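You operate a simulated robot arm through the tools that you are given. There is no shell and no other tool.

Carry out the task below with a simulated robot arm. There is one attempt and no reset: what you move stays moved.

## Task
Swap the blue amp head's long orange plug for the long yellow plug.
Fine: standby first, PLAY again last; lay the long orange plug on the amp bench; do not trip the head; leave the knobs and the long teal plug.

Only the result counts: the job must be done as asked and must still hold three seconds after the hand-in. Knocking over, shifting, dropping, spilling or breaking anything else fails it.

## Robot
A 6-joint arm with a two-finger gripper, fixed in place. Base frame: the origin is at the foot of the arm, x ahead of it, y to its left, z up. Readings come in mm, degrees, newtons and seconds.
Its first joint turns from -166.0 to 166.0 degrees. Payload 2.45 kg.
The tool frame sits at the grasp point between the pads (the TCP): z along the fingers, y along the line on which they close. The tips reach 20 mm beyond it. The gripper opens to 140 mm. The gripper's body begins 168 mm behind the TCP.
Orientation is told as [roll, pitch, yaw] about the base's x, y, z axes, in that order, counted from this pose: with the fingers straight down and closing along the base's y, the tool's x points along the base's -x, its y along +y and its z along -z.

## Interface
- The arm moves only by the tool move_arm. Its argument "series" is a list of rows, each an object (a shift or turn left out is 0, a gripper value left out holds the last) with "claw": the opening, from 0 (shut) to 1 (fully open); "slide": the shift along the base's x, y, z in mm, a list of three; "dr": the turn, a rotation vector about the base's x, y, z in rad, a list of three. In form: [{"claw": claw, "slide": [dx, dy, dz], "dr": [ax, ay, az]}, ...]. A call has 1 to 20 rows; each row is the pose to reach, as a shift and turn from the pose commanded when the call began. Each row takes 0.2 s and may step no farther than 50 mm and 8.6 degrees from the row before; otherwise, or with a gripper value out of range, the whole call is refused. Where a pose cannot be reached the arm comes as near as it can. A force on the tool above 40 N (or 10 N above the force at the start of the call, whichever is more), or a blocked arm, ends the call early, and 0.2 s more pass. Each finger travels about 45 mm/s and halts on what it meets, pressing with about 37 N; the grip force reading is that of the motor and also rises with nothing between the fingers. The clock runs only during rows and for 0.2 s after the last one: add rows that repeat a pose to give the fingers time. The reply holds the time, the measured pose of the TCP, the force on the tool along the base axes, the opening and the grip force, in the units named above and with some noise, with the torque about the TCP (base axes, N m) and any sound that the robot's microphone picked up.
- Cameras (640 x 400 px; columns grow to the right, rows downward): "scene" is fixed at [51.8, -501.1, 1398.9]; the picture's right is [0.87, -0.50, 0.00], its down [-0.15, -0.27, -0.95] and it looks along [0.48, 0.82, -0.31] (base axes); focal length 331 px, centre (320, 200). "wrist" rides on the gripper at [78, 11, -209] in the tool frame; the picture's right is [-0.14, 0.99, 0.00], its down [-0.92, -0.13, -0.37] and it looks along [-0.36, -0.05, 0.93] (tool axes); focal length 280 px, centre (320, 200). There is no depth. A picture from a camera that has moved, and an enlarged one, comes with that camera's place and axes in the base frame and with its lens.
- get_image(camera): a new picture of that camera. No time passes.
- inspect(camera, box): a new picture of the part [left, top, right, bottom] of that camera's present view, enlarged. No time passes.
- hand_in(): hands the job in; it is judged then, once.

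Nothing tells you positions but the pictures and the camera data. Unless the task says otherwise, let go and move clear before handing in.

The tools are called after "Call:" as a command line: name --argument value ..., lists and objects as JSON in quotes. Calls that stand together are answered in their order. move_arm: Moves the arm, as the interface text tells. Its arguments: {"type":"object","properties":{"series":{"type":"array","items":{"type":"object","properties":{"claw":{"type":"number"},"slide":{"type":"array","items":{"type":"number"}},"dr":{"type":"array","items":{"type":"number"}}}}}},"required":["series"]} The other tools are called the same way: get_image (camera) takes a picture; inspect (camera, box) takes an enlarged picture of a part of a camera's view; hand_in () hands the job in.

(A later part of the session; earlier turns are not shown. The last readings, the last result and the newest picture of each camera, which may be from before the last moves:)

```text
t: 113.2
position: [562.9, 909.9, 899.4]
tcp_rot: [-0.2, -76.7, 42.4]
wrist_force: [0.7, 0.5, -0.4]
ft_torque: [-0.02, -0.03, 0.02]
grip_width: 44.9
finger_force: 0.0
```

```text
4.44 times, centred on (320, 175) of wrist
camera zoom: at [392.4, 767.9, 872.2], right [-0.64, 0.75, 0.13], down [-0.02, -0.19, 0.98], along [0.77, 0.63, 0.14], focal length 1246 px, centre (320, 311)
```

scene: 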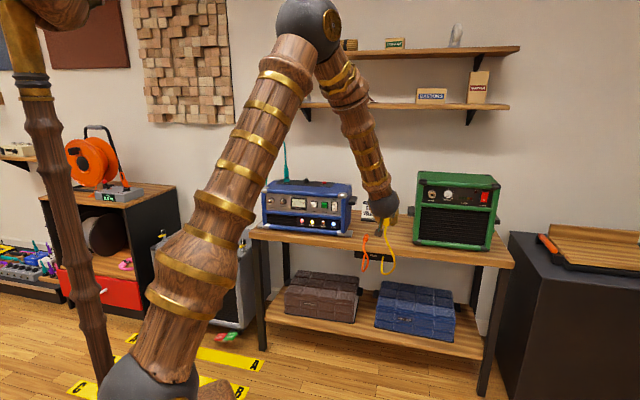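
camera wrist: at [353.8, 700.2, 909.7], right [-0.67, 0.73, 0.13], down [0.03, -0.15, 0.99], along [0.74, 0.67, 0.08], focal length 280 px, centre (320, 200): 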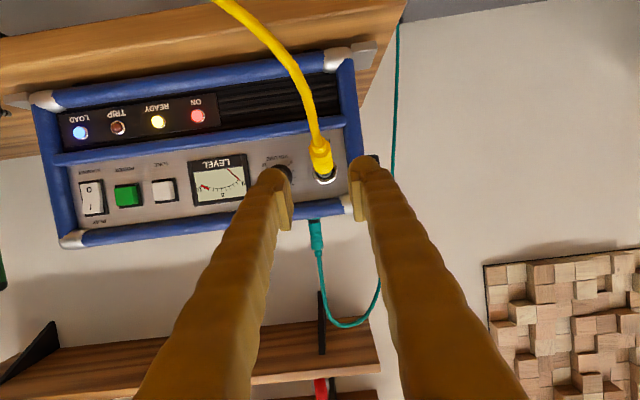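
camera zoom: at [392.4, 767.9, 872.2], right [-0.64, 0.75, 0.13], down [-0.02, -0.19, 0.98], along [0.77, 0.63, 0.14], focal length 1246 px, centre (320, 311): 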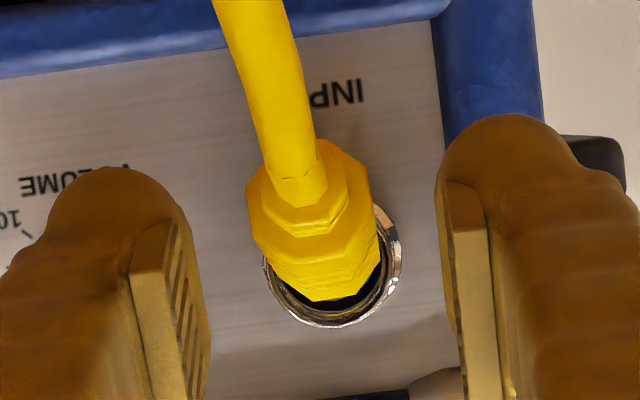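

Call:
move_arm --series '[{"claw": 0}, {"claw": 0}, {"claw": 0}, {"claw": 0}]'

Call:
move_arm --series '[{"slide": [-3, -2.7, -0.5]}, {"slide": [-8, -7.3, -2]}, {"slide": [-16, -14.6, -4]}, {"slide": [-28, -25.5, -4]}, {"slide": [-45, -41, -4]}, {"slide": [-45, -41, -4]}]'

Call:
inspect --camera "scene" --box '[245, 185, 293, 221]'

Call:
inspect --camera "wrist" --box '[270, 130, 370, 220]'

```text
t: 114.2
position: [562.3, 909.7, 899.8]
tcp_rot: [-0.3, -76.7, 42.5]
wrist_force: [-0.4, 0.4, -0.6]
ft_torque: [-0.04, 0.03, 0.03]
grip_width: 20.3
finger_force: 37.1
```

```text
t: 115.6
position: [516.9, 867.4, 895.9]
tcp_rot: [-0.2, -76.7, 42.4]
wrist_force: [0.6, 1.5, 0.1]
ft_torque: [-0.01, 0.02, -0.01]
grip_width: 20.4
finger_force: 36.6
```

```text
11.11 times, centred on (269, 203) of scene
camera zoom: at [51.8, -501.1, 1398.9], right [0.87, -0.5, 0.0], down [-0.15, -0.27, -0.95], along [0.48, 0.82, -0.31], focal length 3682 px, centre (887, 167)
```

zoom: 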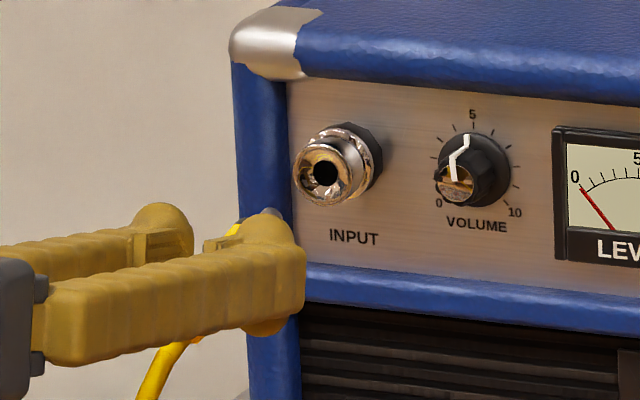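

```text
4.44 times, centred on (320, 175) of wrist
camera zoom: at [347.5, 726.4, 868.3], right [-0.64, 0.75, 0.13], down [-0.02, -0.19, 0.98], along [0.77, 0.63, 0.14], focal length 1246 px, centre (320, 311)
```

zoom: 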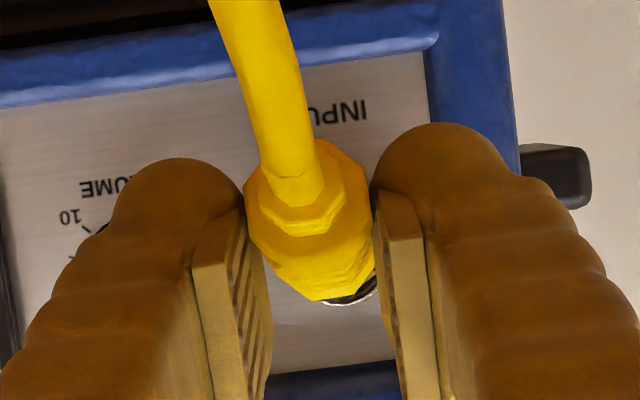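

The plug is out, with its dark collar and metal tip visible, and the empty socket is clear. I'll level the plug in free air and step back so the wrist camera can see the hole past it.

Call:
move_arm --series '[{"slide": [-6, -8, 8], "dr": [-0.06, 0.066, 0]}, {"slide": [-13, -17, 16], "dr": [-0.12, 0.132, 0]}, {"slide": [-19.4, -26.5, 24], "dr": [-0.1797, 0.1976, 0]}, {"slide": [-19.4, -26.5, 24], "dr": [-0.1797, 0.1976, 0]}]'

Call:
inspect --camera "wrist" --box '[280, 150, 360, 220]'

Call:
inspect --camera "scene" --box '[245, 185, 293, 221]'

Call:
get_image --camera "wrist"

```text
t: 116.6
position: [497.0, 841.4, 920.9]
tcp_rot: [-0.1, -61.3, 42.4]
wrist_force: [-0.2, -0.2, 0.4]
ft_torque: [-0.02, -0.02, -0.01]
grip_width: 20.3
finger_force: 37.3
```

```text
5.71 times, centred on (320, 185) of wrist
camera zoom: at [327.9, 700.8, 951.7], right [-0.62, 0.78, 0.12], down [0.17, -0.01, 0.98], along [0.77, 0.63, -0.13], focal length 1602 px, centre (320, 286)
```

zoom: 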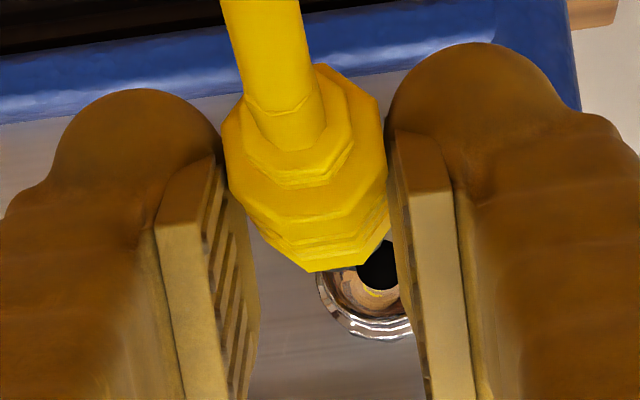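

```text
11.11 times, centred on (269, 203) of scene
camera zoom: at [51.8, -501.1, 1398.9], right [0.87, -0.5, 0.0], down [-0.15, -0.27, -0.95], along [0.48, 0.82, -0.31], focal length 3682 px, centre (887, 167)
```

zoom: 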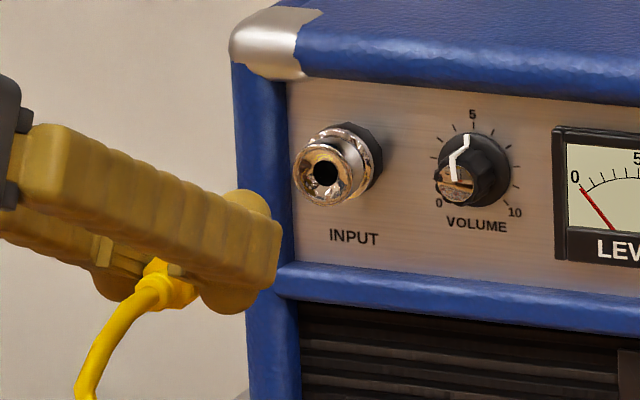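

```text
taken
camera wrist: at [327.9, 700.8, 951.7], right [-0.62, 0.78, 0.12], down [0.17, -0.01, 0.98], along [0.77, 0.63, -0.13], focal length 280 px, centre (320, 200)
```

wrist: 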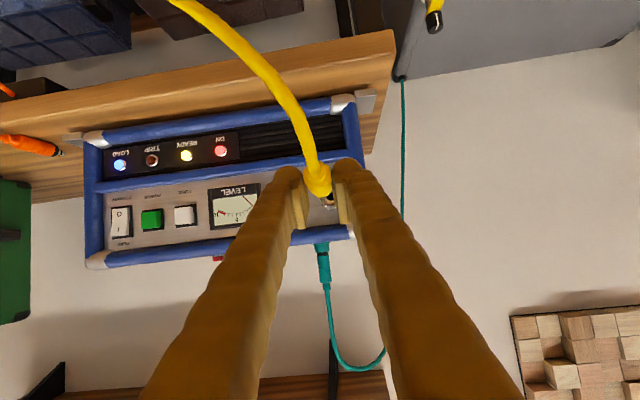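

The amp's jack end has crept back roughly 15 mm and yawed about 2° from my pushes, which misaligns everything. I'll lay the yellow plug back on the bench, gently pull the amp back to its original place by its side handle, and then repeat the clean first-style insertion. First, carry the plug back over.

Call:
move_arm --series '[{"slide": [28.7, -28.9, 0]}, {"slide": [57.4, -57.7, 0]}, {"slide": [86.1, -86.6, 0]}, {"slide": [114.8, -115.4, 0]}, {"slide": [143.5, -144.3, 0]}, {"slide": [172.2, -173.1, 0]}, {"slide": [200.9, -202, 0]}, {"slide": [229.7, -230.9, 0]}, {"slide": [258.4, -259.7, 0]}, {"slide": [287.1, -288.6, 0]}, {"slide": [315.8, -317.4, 0]}, {"slide": [344.5, -346.3, 0]}, {"slide": [373.2, -375.1, 0], "dr": [0, 0, 0.023]}, {"slide": [401.9, -404, 0], "dr": [0, 0, 0.0455]}, {"slide": [401.9, -404, 0], "dr": [0, 0, 0.0455]}]'

Call:
inspect --camera "scene" --box '[330, 180, 430, 280]'

Call:
inspect --camera "scene" --box '[255, 175, 360, 240]'

Call:
get_image --camera "wrist"

```text
t: 119.8
position: [901.0, 438.5, 919.9]
tcp_rot: [-0.2, -61.4, 45.1]
wrist_force: [0.3, 0.8, -0.8]
ft_torque: [-0.01, 0.01, 0.03]
grip_width: 20.3
finger_force: 37.1
```

```text
4.00 times, centred on (380, 230) of scene
camera zoom: at [51.8, -501.1, 1398.9], right [0.87, -0.5, 0.0], down [-0.15, -0.27, -0.95], along [0.48, 0.82, -0.31], focal length 1326 px, centre (80, 80)
```

zoom: 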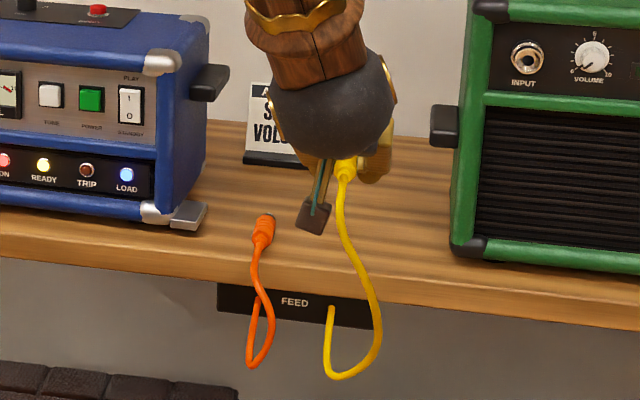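

```text
6.10 times, centred on (308, 208) of scene
camera zoom: at [51.8, -501.1, 1398.9], right [0.87, -0.5, 0.0], down [-0.15, -0.27, -0.95], along [0.48, 0.82, -0.31], focal length 2020 px, centre (396, 154)
```

zoom: 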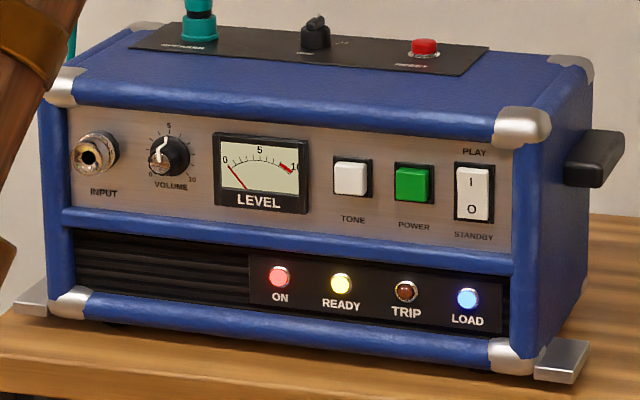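

```text
taken
camera wrist: at [737.3, 289.3, 951.6], right [-0.65, 0.75, 0.12], down [0.17, -0.01, 0.98], along [0.74, 0.66, -0.12], focal length 280 px, centre (320, 200)
```

wrist: 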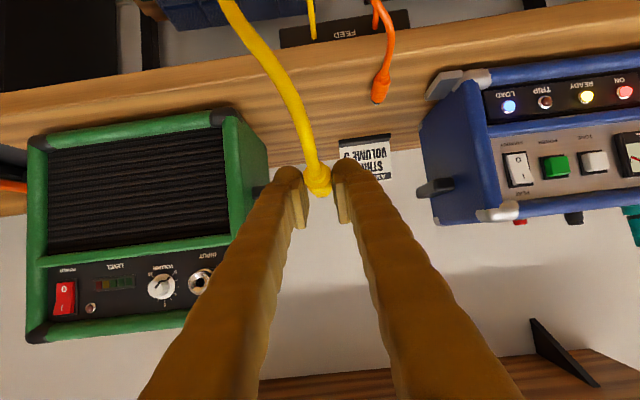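

Now I'll lower the yellow plug level onto its original spot on the bench.

Call:
move_arm --series '[{"slide": [22, 22, -2]}, {"slide": [46, 46, -17]}, {"slide": [70, 70, -37]}, {"slide": [94, 94, -62]}, {"slide": [116, 116, -87]}, {"slide": [126, 126, -112]}, {"slide": [126, 126, -132]}, {"slide": [126, 126, -144]}, {"slide": [126, 126, -149]}, {"slide": [126, 126, -149]}]'

Call:
inspect --camera "wrist" --box '[260, 120, 380, 220]'

```text
t: 122.0
position: [1025.6, 563.9, 771.6]
tcp_rot: [-0.1, -61.5, 45.0]
wrist_force: [0.2, 0.5, -1.0]
ft_torque: [-0.03, 0.02, 0.03]
grip_width: 20.1
finger_force: 36.5
```

```text
4.00 times, centred on (320, 170) of wrist
camera zoom: at [863.0, 415.3, 803.0], right [-0.65, 0.75, 0.12], down [0.17, -0.01, 0.98], along [0.74, 0.66, -0.12], focal length 1122 px, centre (320, 320)
```

zoom: 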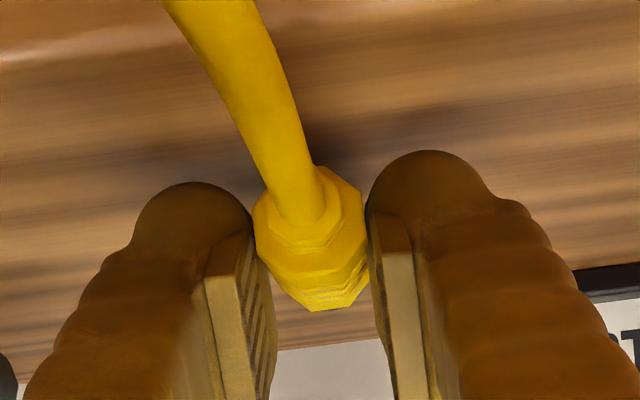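

Call:
move_arm --series '[{"slide": [0, 0, -1.5]}, {"slide": [0, 0, -3]}, {"slide": [0, 0, -4]}]'

```text
t: 122.8
position: [1026.4, 563.4, 768.4]
tcp_rot: [-0.1, -61.3, 45.0]
wrist_force: [0.3, 0.3, -0.6]
ft_torque: [0.04, 0.0, -0.03]
grip_width: 20.3
finger_force: 36.3
```

Call:
move_arm --series '[{"slide": [0, 0, -1]}, {"slide": [0, 0, -1.5]}]'

Call:
move_arm --series '[{"claw": 0.155}, {"claw": 0.17}, {"claw": 0.2}, {"claw": 0.26}, {"claw": 0.34}, {"claw": 0.34}]'

Call:
inspect --camera "wrist" --box '[260, 120, 380, 220]'

```text
t: 123.4
position: [1026.1, 563.7, 765.4]
tcp_rot: [-0.1, -61.5, 44.9]
wrist_force: [0.2, -0.3, -0.9]
ft_torque: [0.0, -0.02, -0.01]
grip_width: 20.8
finger_force: 37.0
```

```text
t: 124.8
position: [1025.6, 564.3, 766.3]
tcp_rot: [-0.1, -61.4, 45.0]
wrist_force: [0.5, -1.1, -0.1]
ft_torque: [0.01, -0.06, -0.03]
grip_width: 47.8
finger_force: 0.0
```

```text
4.00 times, centred on (320, 170) of wrist
camera zoom: at [863.0, 415.1, 797.6], right [-0.65, 0.75, 0.12], down [0.17, -0.01, 0.98], along [0.74, 0.66, -0.12], focal length 1122 px, centre (320, 320)
```

zoom: 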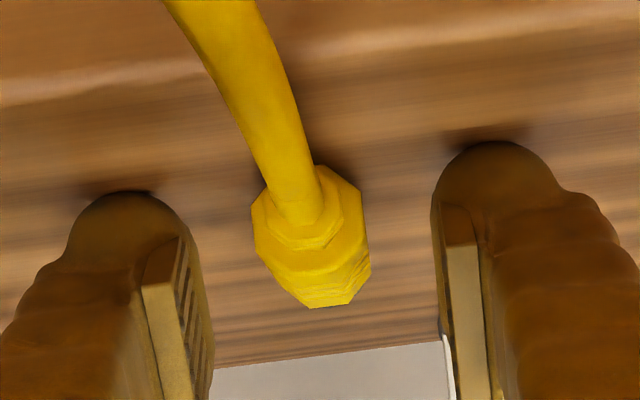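

The yellow plug rests on the bench again. Now I'll back off and travel to the front of the amp's input jack; I plan to grip the fixed chrome jack ring to draw the amp back to its original position.

Call:
move_arm --series '[{"slide": [0, 0, 20]}, {"slide": [0, 0, 45]}, {"slide": [-15, -15, 75]}, {"slide": [-40, -40, 100]}, {"slide": [-66, -66, 125]}, {"slide": [-92, -92, 145]}, {"slide": [-120, -120, 154]}, {"slide": [-130, -130, 154]}]'

Call:
move_arm --series '[{"claw": 0.26, "slide": [-30, 30, 0]}, {"slide": [-60, 60, 0]}, {"slide": [-90, 90, 0]}, {"slide": [-120, 120, 0]}, {"slide": [-150, 150, 0]}, {"slide": [-180, 180, 0]}, {"slide": [-210, 210, 0]}, {"slide": [-240, 240, 0]}, {"slide": [-270, 270, 0]}, {"slide": [-300, 300, 0]}, {"slide": [-330, 330, 0]}, {"slide": [-360, 360, 0]}, {"slide": [-390, 390, 0]}, {"slide": [-403, 403, 0]}, {"slide": [-403, 403, 0]}]'

Call:
inspect --camera "scene" --box '[240, 160, 420, 280]'

Call:
inspect --camera "wrist" --box '[280, 150, 380, 220]'

```text
t: 126.6
position: [895.5, 433.2, 921.4]
tcp_rot: [-0.1, -61.3, 45.0]
wrist_force: [0.1, -0.7, 0.4]
ft_torque: [-0.04, 0.01, -0.05]
grip_width: 47.5
finger_force: 0.1
```

```text
t: 129.8
position: [493.2, 836.0, 920.4]
tcp_rot: [0.0, -61.4, 45.0]
wrist_force: [0.7, 0.3, -0.3]
ft_torque: [-0.03, -0.02, 0.0]
grip_width: 36.5
finger_force: 0.1
```

```text
3.33 times, centred on (330, 220) of scene
camera zoom: at [51.8, -501.1, 1398.9], right [0.87, -0.5, 0.0], down [-0.15, -0.27, -0.95], along [0.48, 0.82, -0.31], focal length 1105 px, centre (287, 133)
```

zoom: 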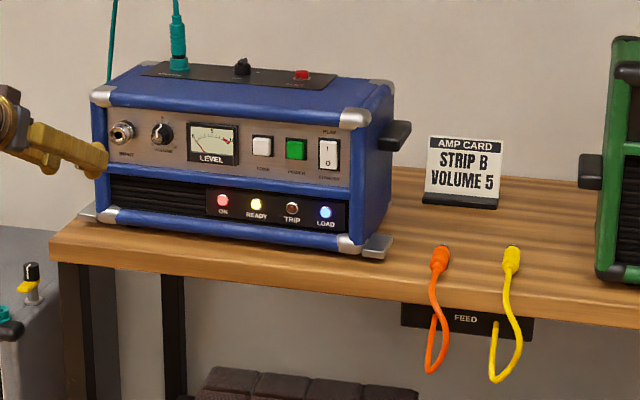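

```text
5.71 times, centred on (330, 185) of wrist
camera zoom: at [329.6, 688.0, 951.7], right [-0.65, 0.75, 0.12], down [0.17, -0.01, 0.98], along [0.74, 0.66, -0.12], focal length 1602 px, centre (263, 286)
```

zoom: 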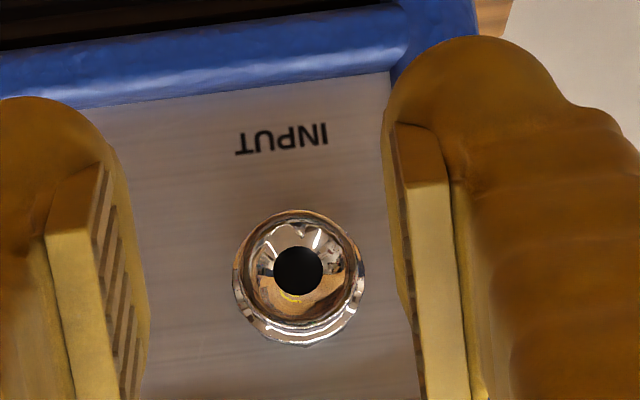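

I have a clean view of the jack: hole at about (s=1100, w=-243, z=899.5), versus about (1077, -231) originally. I'll flatten the tool and bring the open fingertips up just in front of the ring.

Call:
move_arm --series '[{"slide": [0, 0, -5], "dr": [0.077, -0.077, 0]}, {"slide": [0, 0, -12], "dr": [0.154, -0.154, 0]}, {"slide": [5, 5, -18], "dr": [0.2308, -0.2308, 0]}, {"slide": [28, 28, -18], "dr": [0.2308, -0.2308, 0]}, {"slide": [50, 50, -18], "dr": [0.2308, -0.2308, 0]}, {"slide": [71.9, 71.2, -18], "dr": [0.2308, -0.2308, 0]}, {"slide": [71.9, 71.2, -18], "dr": [0.2308, -0.2308, 0]}]'

Call:
get_image --camera "wrist"

Call:
inspect --camera "wrist" --box '[260, 130, 380, 220]'

Call:
inspect --camera "scene" --box '[250, 185, 298, 221]'

```text
t: 131.4
position: [564.2, 907.8, 902.9]
tcp_rot: [-0.1, -80.1, 45.0]
wrist_force: [-0.7, -0.5, -0.9]
ft_torque: [0.04, 0.04, 0.04]
grip_width: 36.4
finger_force: 0.0
```

```text
taken
camera wrist: at [402.3, 760.4, 860.8], right [-0.68, 0.72, 0.14], down [-0.05, -0.23, 0.97], along [0.73, 0.65, 0.2], focal length 280 px, centre (320, 200)
```

wrist: 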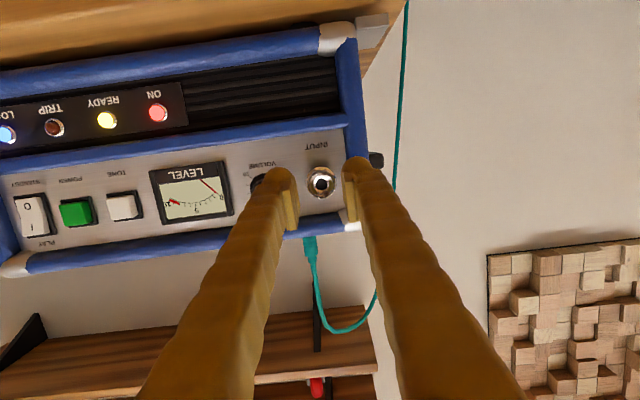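

```text
4.44 times, centred on (320, 175) of wrist
camera zoom: at [402.3, 760.4, 860.8], right [-0.68, 0.72, 0.14], down [-0.05, -0.23, 0.97], along [0.73, 0.65, 0.2], focal length 1246 px, centre (320, 311)
```

zoom: 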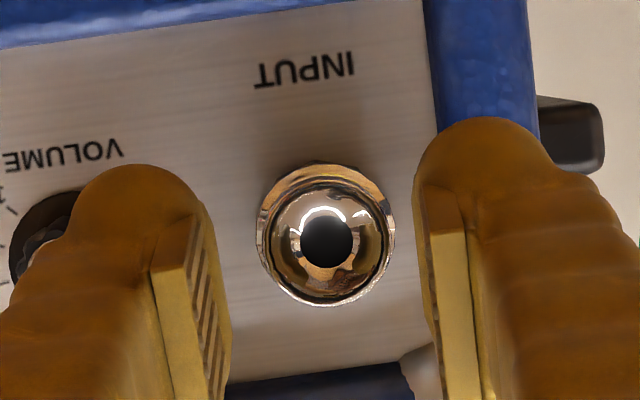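

```text
11.11 times, centred on (274, 203) of scene
camera zoom: at [51.8, -501.1, 1398.9], right [0.87, -0.5, 0.0], down [-0.15, -0.27, -0.95], along [0.48, 0.82, -0.31], focal length 3682 px, centre (831, 167)
```

zoom: 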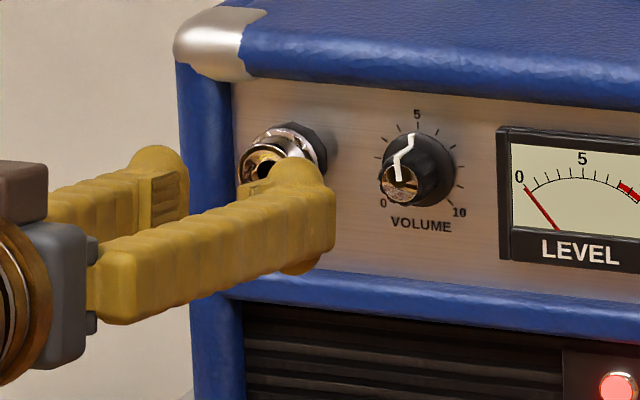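

The ring is centred between the fingers. I'll advance carefully so the tips straddle it, watching for contact.

Call:
move_arm --series '[{"slide": [7, 7, 0]}, {"slide": [14, 14, 0]}, {"slide": [19, 19, 0]}, {"slide": [23, 23, 0]}]'

Call:
inspect --camera "wrist" --box '[260, 130, 380, 220]'

Call:
inspect --camera "scene" --box '[250, 185, 298, 221]'

```text
t: 132.4
position: [587.0, 931.4, 902.8]
tcp_rot: [0.0, -80.0, 44.9]
wrist_force: [-0.6, 0.0, 0.8]
ft_torque: [-0.03, -0.03, -0.01]
grip_width: 36.3
finger_force: 0.0
```

```text
4.44 times, centred on (320, 175) of wrist
camera zoom: at [425.8, 783.5, 861.3], right [-0.68, 0.72, 0.14], down [-0.05, -0.23, 0.97], along [0.73, 0.65, 0.2], focal length 1246 px, centre (320, 311)
```

zoom: 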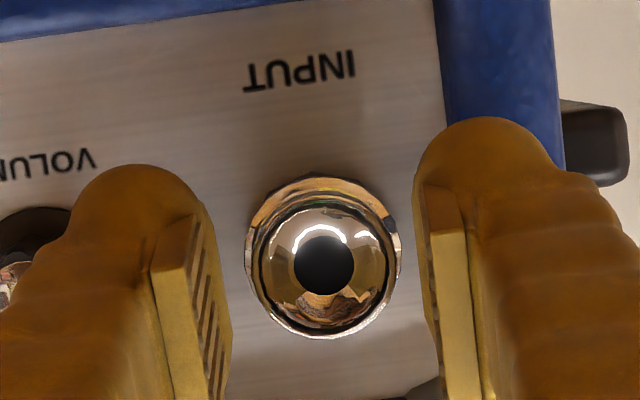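

```text
11.11 times, centred on (274, 203) of scene
camera zoom: at [51.8, -501.1, 1398.9], right [0.87, -0.5, 0.0], down [-0.15, -0.27, -0.95], along [0.48, 0.82, -0.31], focal length 3682 px, centre (831, 167)
```

zoom: 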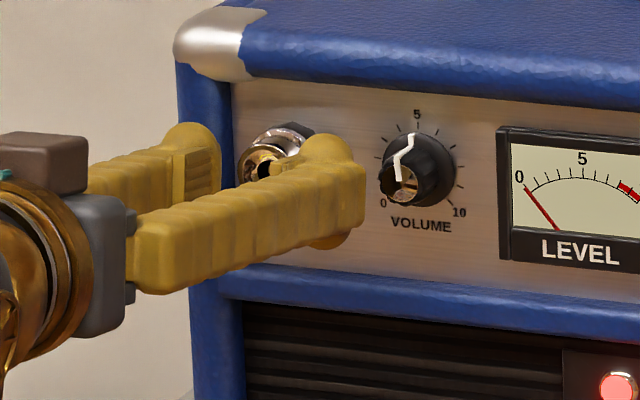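

Call:
move_arm --series '[{"claw": 0.22}, {"claw": 0.19}, {"claw": 0.16}, {"claw": 0.13}]'

Call:
inspect --camera "wrist" --box '[260, 130, 380, 220]'

```text
t: 133.4
position: [587.4, 930.8, 902.2]
tcp_rot: [0.0, -80.1, 44.9]
wrist_force: [0.3, 0.4, 0.3]
ft_torque: [-0.02, -0.01, -0.02]
grip_width: 18.4
finger_force: 0.2
```

```text
4.44 times, centred on (320, 175) of wrist
camera zoom: at [425.8, 783.3, 861.4], right [-0.68, 0.72, 0.14], down [-0.05, -0.23, 0.97], along [0.73, 0.65, 0.2], focal length 1246 px, centre (320, 311)
```

zoom: 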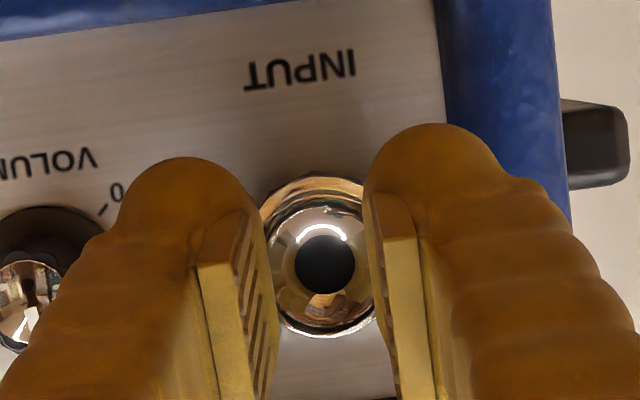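

The fingers closed freely, so the ring front lies beyond s ≈ 1094; this also tells me my later insertions were stopping about 10 mm short. I'll reopen and advance further.

Call:
move_arm --series '[{"claw": 0.24}, {"claw": 0.27}, {"claw": 0.27}, {"claw": 0.27, "slide": [3, 3, 0]}, {"claw": 0.27, "slide": [6, 6, 0]}, {"claw": 0.27, "slide": [8.5, 8.5, 0]}]'

Call:
inspect --camera "wrist" --box '[260, 130, 380, 220]'

Call:
inspect --camera "scene" --box '[250, 185, 298, 221]'

```text
t: 134.8
position: [595.7, 939.6, 902.9]
tcp_rot: [0.0, -80.0, 44.8]
wrist_force: [0.7, 0.1, 0.2]
ft_torque: [-0.03, -0.01, -0.01]
grip_width: 37.7
finger_force: 0.1
```

```text
4.44 times, centred on (320, 175) of wrist
camera zoom: at [434.3, 792.1, 861.6], right [-0.68, 0.72, 0.14], down [-0.05, -0.23, 0.97], along [0.73, 0.65, 0.2], focal length 1246 px, centre (320, 311)
```

zoom: 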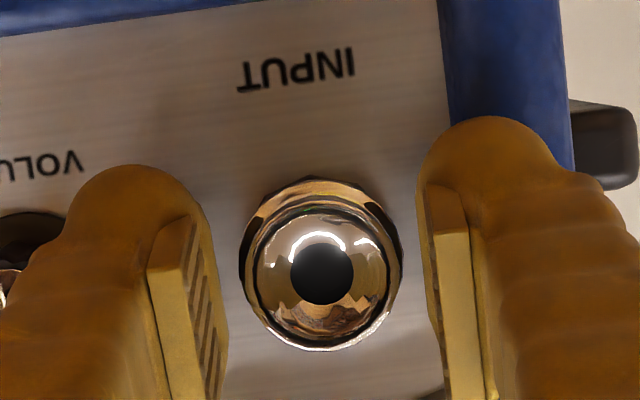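

```text
11.11 times, centred on (274, 203) of scene
camera zoom: at [51.8, -501.1, 1398.9], right [0.87, -0.5, 0.0], down [-0.15, -0.27, -0.95], along [0.48, 0.82, -0.31], focal length 3682 px, centre (831, 167)
```

zoom: 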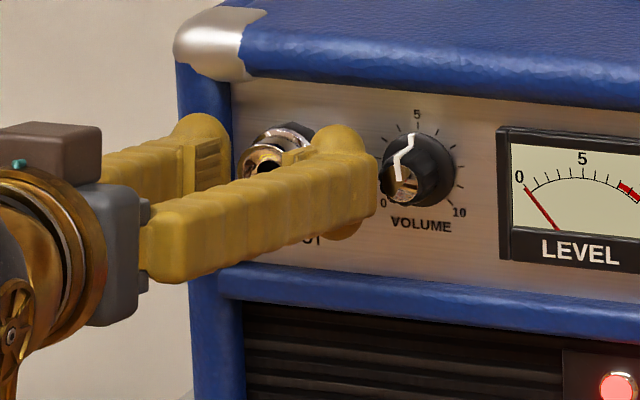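

Call:
move_arm --series '[{"claw": 0.22}, {"claw": 0.19}, {"claw": 0.16}, {"claw": 0.13}]'

```text
t: 135.8
position: [595.7, 939.1, 902.2]
tcp_rot: [-0.1, -80.0, 45.0]
wrist_force: [-2.0, 6.8, -0.1]
ft_torque: [0.02, 0.0, -0.02]
grip_width: 28.3
finger_force: 36.9
```

I have a firm hold of the jack ring at 28.3 mm. Now I'll gently draw the amp forward, about 8 mm first, and compare with the original picture.

Call:
move_arm --series '[{"claw": 0.1, "slide": [-1, -1, 0]}, {"slide": [-2.5, -2.5, 0]}, {"slide": [-4, -4, 0]}, {"slide": [-5.5, -5.5, 0]}]'

Call:
inspect --camera "scene" --box '[255, 175, 360, 240]'

```text
t: 136.8
position: [592.2, 933.9, 902.7]
tcp_rot: [0.1, -80.1, 44.6]
wrist_force: [14.7, 7.2, 1.4]
ft_torque: [0.31, -0.35, -0.12]
grip_width: 28.0
finger_force: 36.7
```

```text
6.10 times, centred on (308, 208) of scene
camera zoom: at [51.8, -501.1, 1398.9], right [0.87, -0.5, 0.0], down [-0.15, -0.27, -0.95], along [0.48, 0.82, -0.31], focal length 2020 px, centre (396, 154)
```

zoom: 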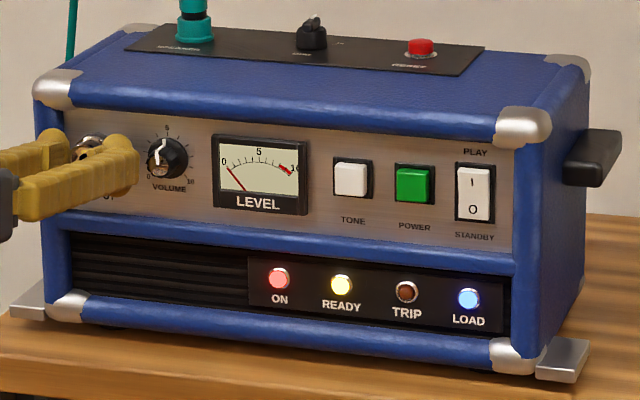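

It works: the amp came forward smoothly. I'll continue, adding some rightward motion.

Call:
move_arm --series '[{"slide": [-0.7, -2.1, 0]}, {"slide": [-1.4, -4.2, 0]}, {"slide": [-2.1, -6.3, 0]}, {"slide": [-2.8, -8.5, 0]}]'

Call:
inspect --camera "scene" --box '[255, 175, 360, 240]'

```text
t: 137.8
position: [587.3, 927.4, 902.0]
tcp_rot: [-0.3, -80.0, 45.3]
wrist_force: [-6.8, 11.3, 6.3]
ft_torque: [0.42, 0.37, -0.01]
grip_width: 28.0
finger_force: 36.9
```

```text
6.10 times, centred on (308, 208) of scene
camera zoom: at [51.8, -501.1, 1398.9], right [0.87, -0.5, 0.0], down [-0.15, -0.27, -0.95], along [0.48, 0.82, -0.31], focal length 2020 px, centre (396, 154)
```

zoom: 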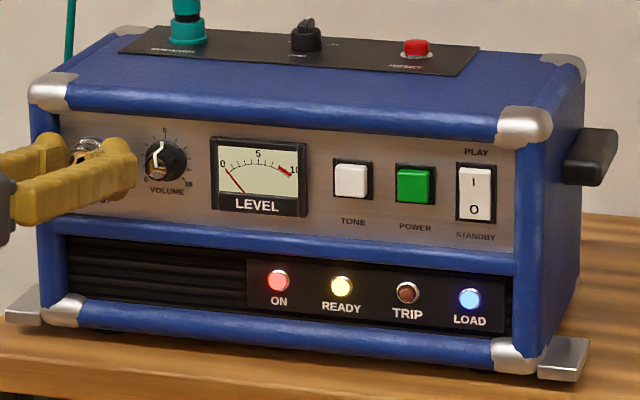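

The yaw is restored; what remains is roughly 6 mm right and 6 mm forward. I'll do one more combined pull.

Call:
move_arm --series '[{"slide": [0.7, -2.1, -0.5]}, {"slide": [1.4, -4.2, -0.5]}, {"slide": [2.1, -6.4, -0.5]}, {"slide": [2.6, -7.6, -0.5]}]'

Call:
inspect --camera "scene" --box '[255, 175, 360, 240]'

```text
t: 138.8
position: [590.5, 916.6, 902.0]
tcp_rot: [-0.1, -80.1, 44.9]
wrist_force: [-30.3, 8.1, 10.7]
ft_torque: [0.09, -0.07, 0.36]
grip_width: 28.2
finger_force: 36.6
```

```text
6.10 times, centred on (308, 208) of scene
camera zoom: at [51.8, -501.1, 1398.9], right [0.87, -0.5, 0.0], down [-0.15, -0.27, -0.95], along [0.48, 0.82, -0.31], focal length 2020 px, centre (396, 154)
```

zoom: 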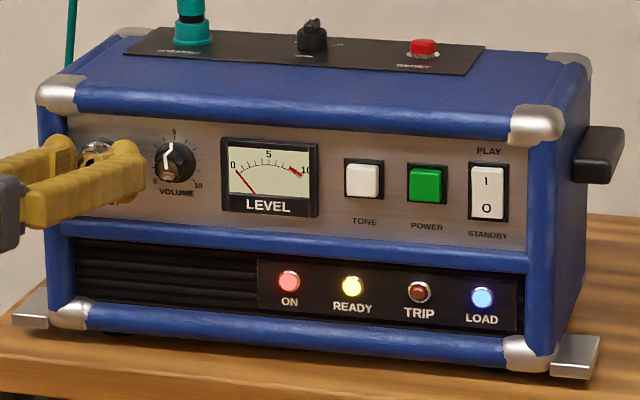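

I overshot to the right by about 4–5 mm, with a little opposite yaw. I'll ease back to the left in small steps.

Call:
move_arm --series '[{"slide": [-1.4, 1.4, 0]}, {"slide": [-2.8, 2.8, 0]}, {"slide": [-4.2, 4.2, 0]}]'

Call:
inspect --camera "scene" --box '[255, 175, 360, 240]'

```text
t: 139.6
position: [588.8, 920.8, 902.7]
tcp_rot: [0.2, -80.1, 44.4]
wrist_force: [17.4, -21.2, 13.9]
ft_torque: [-0.46, 0.1, -0.77]
grip_width: 28.4
finger_force: 36.5
```

```text
6.10 times, centred on (308, 208) of scene
camera zoom: at [51.8, -501.1, 1398.9], right [0.87, -0.5, 0.0], down [-0.15, -0.27, -0.95], along [0.48, 0.82, -0.31], focal length 2020 px, centre (396, 154)
```

zoom: 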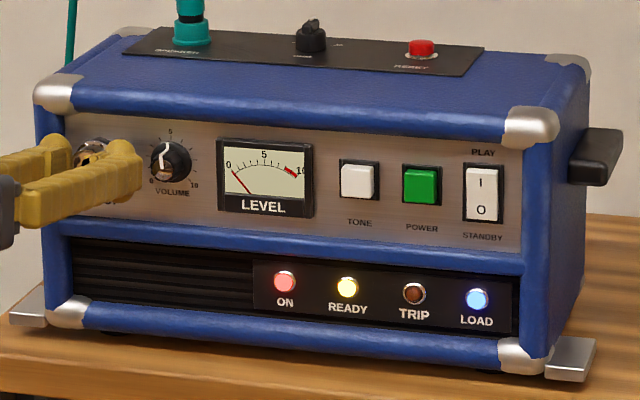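

The amp is now within 2–3 mm of its original place everywhere. I'll unload the side force and release the ring.

Call:
move_arm --series '[{"slide": [1.0, -1.0, -0.5]}, {"slide": [1.7, -1.7, -1.0]}]'

```text
t: 140.2
position: [588.2, 919.9, 902.7]
tcp_rot: [0.0, -80.2, 44.9]
wrist_force: [16.3, -0.7, 16.9]
ft_torque: [0.23, -0.24, -0.13]
grip_width: 28.2
finger_force: 37.2
```

Call:
move_arm --series '[{"slide": [1.0, -0.2, 1.2]}, {"slide": [1.8, -0.3, 2.2]}]'

```text
t: 140.8
position: [588.7, 920.5, 902.1]
tcp_rot: [-0.2, -80.0, 45.2]
wrist_force: [-3.0, 11.4, 5.7]
ft_torque: [0.09, -0.04, 0.14]
grip_width: 27.8
finger_force: 37.2
```

Call:
move_arm --series '[{"slide": [-0.5, 0.9, 0.6]}]'

Call:
move_arm --series '[{"claw": 0.21}, {"claw": 0.23}, {"claw": 0.27}, {"claw": 0.3}, {"claw": 0.3}]'

Call:
inspect --camera "scene" --box '[255, 175, 360, 240]'

Call:
inspect --camera "wrist" --box '[260, 130, 380, 220]'

```text
t: 141.2
position: [588.4, 921.0, 901.3]
tcp_rot: [-0.2, -80.0, 45.2]
wrist_force: [-12.0, 2.7, 0.4]
ft_torque: [0.0, -0.01, 0.15]
grip_width: 28.2
finger_force: 36.9
```

```text
t: 142.4
position: [590.0, 920.6, 903.6]
tcp_rot: [-0.1, -80.0, 44.9]
wrist_force: [-0.4, -0.5, 0.1]
ft_torque: [-0.01, -0.02, 0.0]
grip_width: 42.0
finger_force: 0.0
```

```text
6.10 times, centred on (308, 208) of scene
camera zoom: at [51.8, -501.1, 1398.9], right [0.87, -0.5, 0.0], down [-0.15, -0.27, -0.95], along [0.48, 0.82, -0.31], focal length 2020 px, centre (396, 154)
```

zoom: 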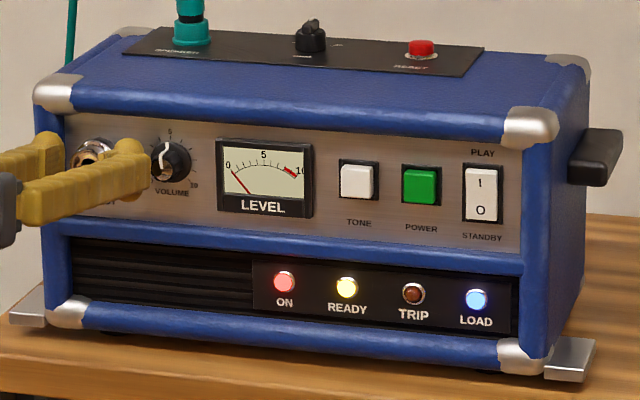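

```text
4.44 times, centred on (320, 175) of wrist
camera zoom: at [427.4, 773.5, 862.5], right [-0.68, 0.72, 0.14], down [-0.05, -0.23, 0.97], along [0.73, 0.65, 0.2], focal length 1246 px, centre (320, 311)
```

zoom: 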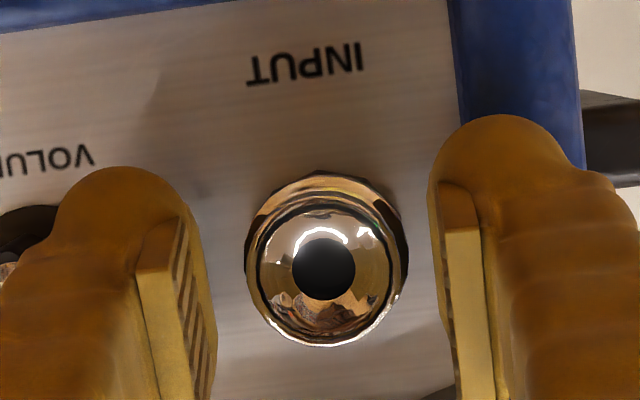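

The amp is back essentially where it started, and stable. I'll back away and re-measure the hole position from the standard viewing pose.

Call:
move_arm --series '[{"slide": [-15, -15, 2]}, {"slide": [-35, -35, 5]}, {"slide": [-55, -55, 8]}, {"slide": [-75, -73, 10], "dr": [-0.077, 0.077, 0]}, {"slide": [-90.7, -88.3, 14], "dr": [-0.154, 0.154, 0]}, {"slide": [-90.7, -88.3, 16.7], "dr": [-0.2308, 0.2308, 0]}, {"slide": [-90.7, -88.3, 16.7], "dr": [-0.2308, 0.2308, 0]}]'

Call:
inspect --camera "wrist" --box '[280, 150, 360, 220]'

Call:
inspect --camera "scene" --box '[250, 185, 298, 221]'

Call:
inspect --camera "scene" --box '[255, 175, 360, 240]'

```text
t: 144.0
position: [498.7, 832.3, 921.2]
tcp_rot: [-0.1, -61.3, 44.9]
wrist_force: [-0.4, 0.2, -0.9]
ft_torque: [-0.02, 0.02, 0.0]
grip_width: 42.0
finger_force: 0.1
```

```text
5.71 times, centred on (320, 185) of wrist
camera zoom: at [336.1, 684.2, 952.0], right [-0.65, 0.75, 0.12], down [0.17, -0.01, 0.98], along [0.74, 0.66, -0.13], focal length 1602 px, centre (320, 286)
```

zoom: 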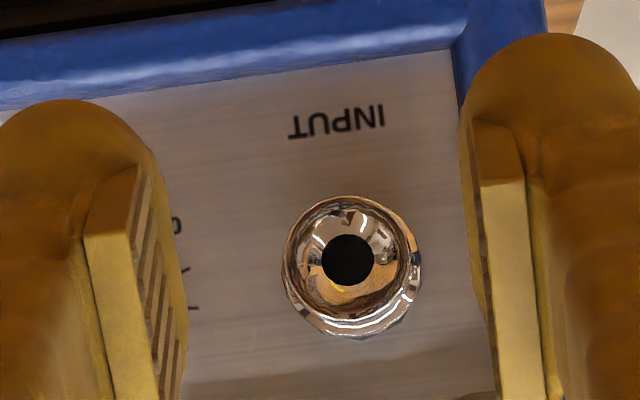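

```text
11.11 times, centred on (274, 203) of scene
camera zoom: at [51.8, -501.1, 1398.9], right [0.87, -0.5, 0.0], down [-0.15, -0.27, -0.95], along [0.48, 0.82, -0.31], focal length 3682 px, centre (831, 167)
```

zoom: 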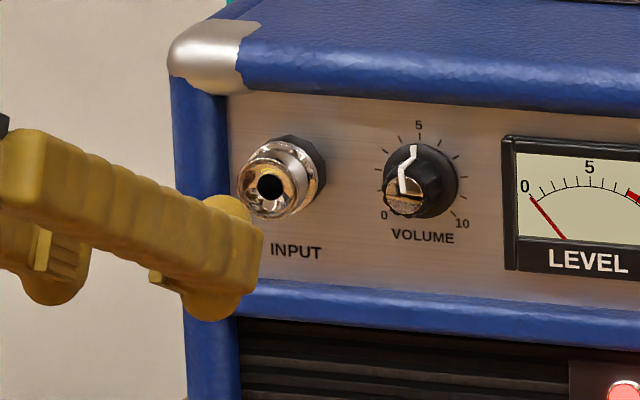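

```text
6.10 times, centred on (308, 208) of scene
camera zoom: at [51.8, -501.1, 1398.9], right [0.87, -0.5, 0.0], down [-0.15, -0.27, -0.95], along [0.48, 0.82, -0.31], focal length 2020 px, centre (396, 154)
```

zoom: 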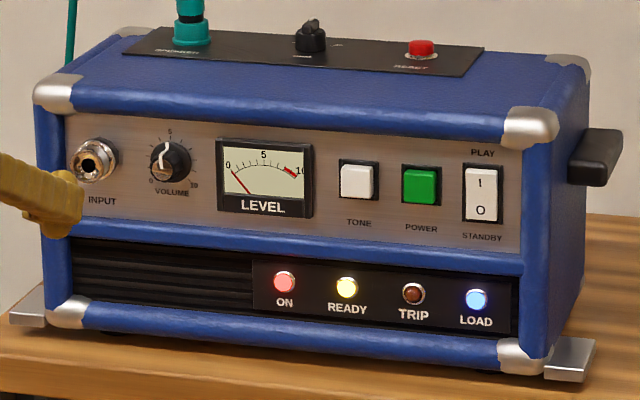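

The hole is at about (s=1080, w=-235, z=900.6), nearly the same as before the first insertion. Now back to the yellow plug on the bench.

Call:
move_arm --series '[{"claw": 0.34, "slide": [28.4, -28.4, 0]}, {"slide": [56.9, -56.9, 0]}, {"slide": [85.3, -85.3, 0]}, {"slide": [113.7, -113.7, 0]}, {"slide": [142.2, -142.2, 0]}, {"slide": [170.6, -170.6, 0]}, {"slide": [199, -199, 0]}, {"slide": [227.5, -227.5, 0]}, {"slide": [255.9, -255.9, 0]}, {"slide": [284.3, -284.3, 0]}, {"slide": [312.8, -312.8, 0]}, {"slide": [341.2, -341.2, 0]}, {"slide": [369.6, -369.6, 0]}, {"slide": [398.1, -398.1, 0], "dr": [-0.0148, 0.0148, 0]}, {"slide": [398.1, -398.1, 0], "dr": [-0.0148, 0.0148, 0]}]'

Call:
move_arm --series '[{"slide": [25, 25, -20]}, {"slide": [50, 50, -45]}, {"slide": [72, 72, -70]}, {"slide": [92, 92, -95]}, {"slide": [108, 108, -118]}, {"slide": [120, 120, -136]}, {"slide": [126, 126, -145]}, {"slide": [126, 126, -145]}]'

Call:
inspect --camera "wrist" --box '[260, 120, 380, 220]'

Call:
inspect --camera "scene" --box '[355, 205, 415, 255]'

```text
t: 147.2
position: [896.7, 433.8, 920.2]
tcp_rot: [0.0, -60.2, 44.9]
wrist_force: [0.3, 0.4, -0.5]
ft_torque: [0.0, 0.01, 0.0]
grip_width: 47.4
finger_force: 0.1
```

```text
t: 149.0
position: [1021.8, 560.2, 776.0]
tcp_rot: [-0.1, -60.2, 44.9]
wrist_force: [0.2, 0.4, -0.4]
ft_torque: [0.04, 0.0, 0.02]
grip_width: 47.7
finger_force: 0.0
```

```text
4.00 times, centred on (320, 170) of wrist
camera zoom: at [860.5, 412.2, 810.8], right [-0.65, 0.75, 0.12], down [0.19, 0.01, 0.98], along [0.74, 0.66, -0.15], focal length 1122 px, centre (320, 320)
```

zoom: 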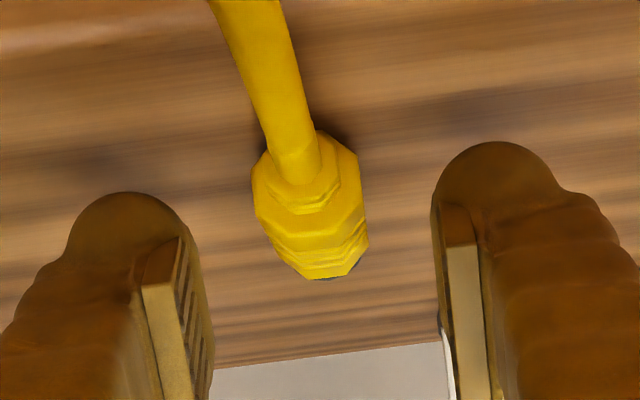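

```text
8.00 times, centred on (385, 230) of scene
camera zoom: at [51.8, -501.1, 1398.9], right [0.87, -0.5, 0.0], down [-0.15, -0.27, -0.95], along [0.48, 0.82, -0.31], focal length 2651 px, centre (-200, -40)
```

zoom: 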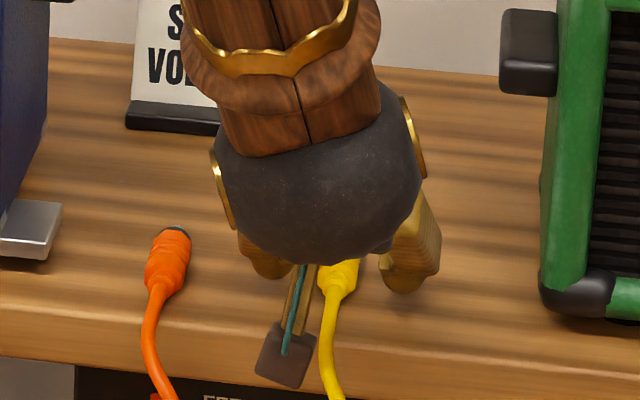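

The yellow plug lies about 17 mm further from the edge than the first time, so my grip estimates later were off by that much. I'll shift forward to reproduce exactly the first grip.

Call:
move_arm --series '[{"slide": [8, 7, -2]}, {"slide": [16.2, 14, -4]}, {"slide": [16.2, 14, -7.5]}, {"slide": [16.2, 14, -7.5]}]'

Call:
inspect --camera "wrist" --box '[260, 120, 380, 220]'

```text
t: 150.0
position: [1039.5, 574.5, 768.3]
tcp_rot: [-0.1, -60.2, 44.9]
wrist_force: [0.4, 0.9, -1.1]
ft_torque: [0.04, 0.01, 0.0]
grip_width: 47.4
finger_force: 0.2
```

```text
4.00 times, centred on (320, 170) of wrist
camera zoom: at [876.6, 426.5, 803.6], right [-0.65, 0.75, 0.12], down [0.19, 0.01, 0.98], along [0.74, 0.66, -0.15], focal length 1122 px, centre (320, 320)
```

zoom: 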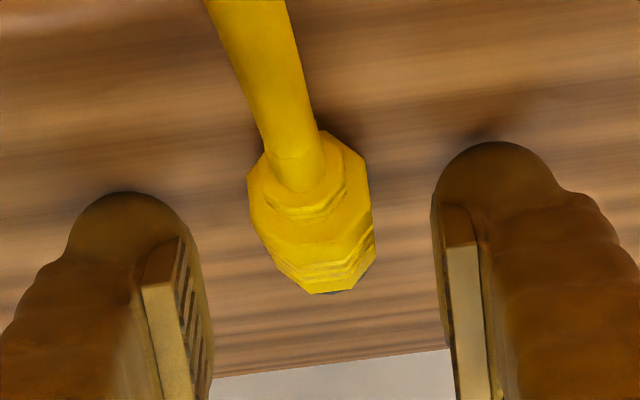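

Call:
move_arm --series '[{"slide": [-3.0, -4.8, 0]}, {"slide": [-3.0, -4.8, 0]}]'

Call:
inspect --camera "wrist" --box '[260, 120, 380, 220]'

```text
t: 150.6
position: [1036.4, 570.7, 767.9]
tcp_rot: [-0.1, -60.3, 45.1]
wrist_force: [-0.4, 0.0, 1.0]
ft_torque: [-0.02, -0.06, 0.0]
grip_width: 47.8
finger_force: 0.0
```

```text
4.00 times, centred on (320, 170) of wrist
camera zoom: at [873.3, 421.9, 803.7], right [-0.65, 0.75, 0.12], down [0.19, 0.01, 0.98], along [0.74, 0.66, -0.15], focal length 1122 px, centre (320, 320)
```

zoom: 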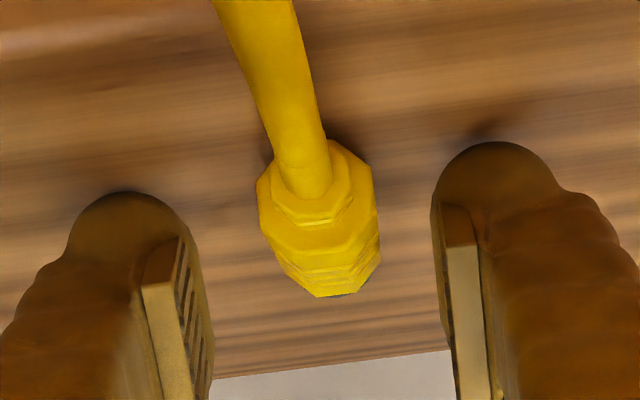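

This view now matches the first grip almost pixel for pixel. Closing and lifting.

Call:
move_arm --series '[{"claw": 0}, {"claw": 0}, {"claw": 0}, {"claw": 0}]'

Call:
move_arm --series '[{"slide": [0, 0, 4]}, {"slide": [0, 0, 15]}, {"slide": [0, 0, 40]}, {"slide": [-20, -20, 65]}, {"slide": [-45, -45, 88]}, {"slide": [-70, -70, 110]}, {"slide": [-95, -95, 130]}, {"slide": [-120, -120, 148]}, {"slide": [-135, -135, 152]}, {"slide": [-135, -135, 152]}]'

Call:
inspect --camera "wrist" --box '[260, 120, 380, 220]'

```text
t: 151.6
position: [1036.0, 569.4, 767.6]
tcp_rot: [0.0, -60.1, 45.0]
wrist_force: [-0.4, 1.3, 0.8]
ft_torque: [0.02, -0.02, 0.04]
grip_width: 20.4
finger_force: 37.5
```

```text
t: 153.8
position: [900.6, 435.0, 920.2]
tcp_rot: [-0.1, -60.2, 45.0]
wrist_force: [0.5, 0.2, -1.1]
ft_torque: [-0.01, 0.0, -0.04]
grip_width: 20.4
finger_force: 36.7
```

```text
4.00 times, centred on (320, 170) of wrist
camera zoom: at [738.6, 286.7, 955.9], right [-0.65, 0.75, 0.12], down [0.19, 0.01, 0.98], along [0.74, 0.66, -0.15], focal length 1122 px, centre (320, 320)
```

zoom: 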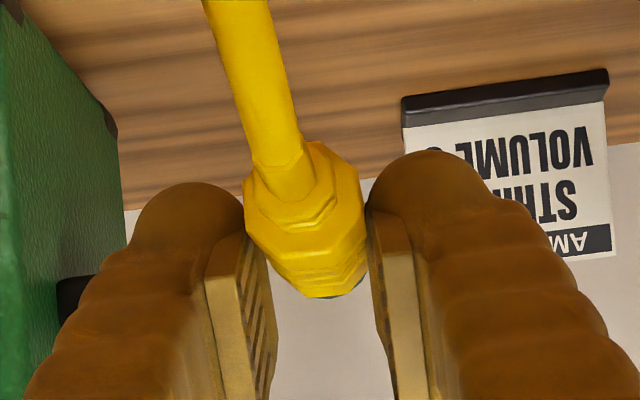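

Call:
move_arm --series '[{"slide": [-28.6, 28.7, 0]}, {"slide": [-57.2, 57.3, 0]}, {"slide": [-85.8, 86, 0]}, {"slide": [-114.3, 114.7, 0]}, {"slide": [-142.9, 143.4, 0]}, {"slide": [-171.5, 172, 0]}, {"slide": [-200.1, 200.7, 0]}, {"slide": [-228.7, 229.4, 0]}, {"slide": [-257.3, 258, 0]}, {"slide": [-285.9, 286.7, 0]}, {"slide": [-314.4, 315.4, 0]}, {"slide": [-343, 344, 0]}, {"slide": [-371.6, 372.7, 0]}, {"slide": [-400.2, 401.4, 0]}, {"slide": [-400.2, 401.4, 0]}]'

Call:
inspect --camera "wrist" --box '[280, 150, 360, 220]'

Call:
inspect --camera "scene" --box '[250, 195, 282, 219]'

```text
t: 157.0
position: [501.9, 835.8, 918.8]
tcp_rot: [-0.1, -60.1, 44.9]
wrist_force: [0.2, -0.3, -0.5]
ft_torque: [-0.03, 0.01, -0.04]
grip_width: 20.5
finger_force: 37.2
```

```text
5.71 times, centred on (320, 185) of wrist
camera zoom: at [338.3, 687.8, 955.2], right [-0.65, 0.75, 0.12], down [0.19, 0.01, 0.98], along [0.74, 0.66, -0.15], focal length 1602 px, centre (320, 286)
```

zoom: 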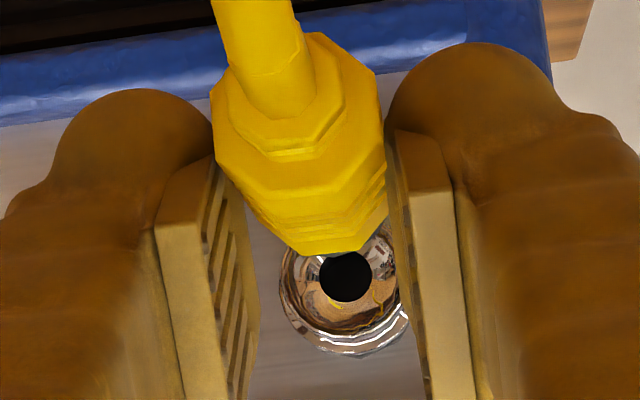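

```text
16.00 times, centred on (266, 207) of scene
camera zoom: at [51.8, -501.1, 1398.9], right [0.87, -0.5, 0.0], down [-0.15, -0.27, -0.95], along [0.48, 0.82, -0.31], focal length 5302 px, centre (1184, 88)
```

zoom: 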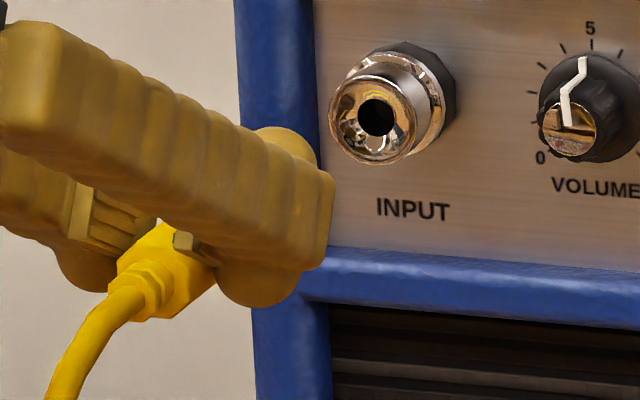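

The hole sits at the same image position relative to the plug as in the successful first insertion. I'll go straight in along the axis.

Call:
move_arm --series '[{"slide": [15, 15, 0]}, {"slide": [30, 30, 0]}, {"slide": [43, 43, 0]}, {"slide": [50, 50, 0]}, {"slide": [54, 54, 0]}]'

Call:
inspect --camera "wrist" --box '[280, 150, 360, 220]'

```text
t: 158.2
position: [554.8, 890.2, 918.6]
tcp_rot: [-0.1, -60.1, 45.0]
wrist_force: [0.6, -0.1, -0.7]
ft_torque: [0.04, -0.03, -0.02]
grip_width: 20.2
finger_force: 37.0
```

```text
5.71 times, centred on (320, 185) of wrist
camera zoom: at [391.9, 742.1, 955.3], right [-0.65, 0.75, 0.12], down [0.19, 0.01, 0.98], along [0.74, 0.66, -0.15], focal length 1602 px, centre (320, 286)
```

zoom: 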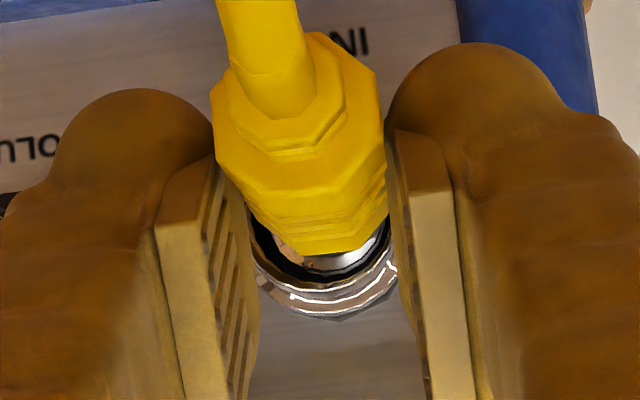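

Call:
move_arm --series '[{"slide": [1.5, 1.5, 0]}, {"slide": [3, 3, 0]}, {"slide": [4.5, 4.5, 0]}]'

```text
t: 159.0
position: [558.3, 894.5, 919.1]
tcp_rot: [0.0, -60.1, 44.9]
wrist_force: [-7.4, -8.6, -2.3]
ft_torque: [-0.21, 0.14, 0.01]
grip_width: 20.4
finger_force: 36.5
```

Call:
move_arm --series '[{"slide": [-0.7, -0.7, -0.5]}, {"slide": [-0.7, -0.7, -1.0]}, {"slide": [0, 0, -1.0]}]'

```text
t: 159.8
position: [559.6, 895.5, 919.4]
tcp_rot: [-0.1, -60.2, 44.9]
wrist_force: [-0.3, 0.1, -1.3]
ft_torque: [-0.01, -0.02, -0.01]
grip_width: 20.6
finger_force: 37.0
```

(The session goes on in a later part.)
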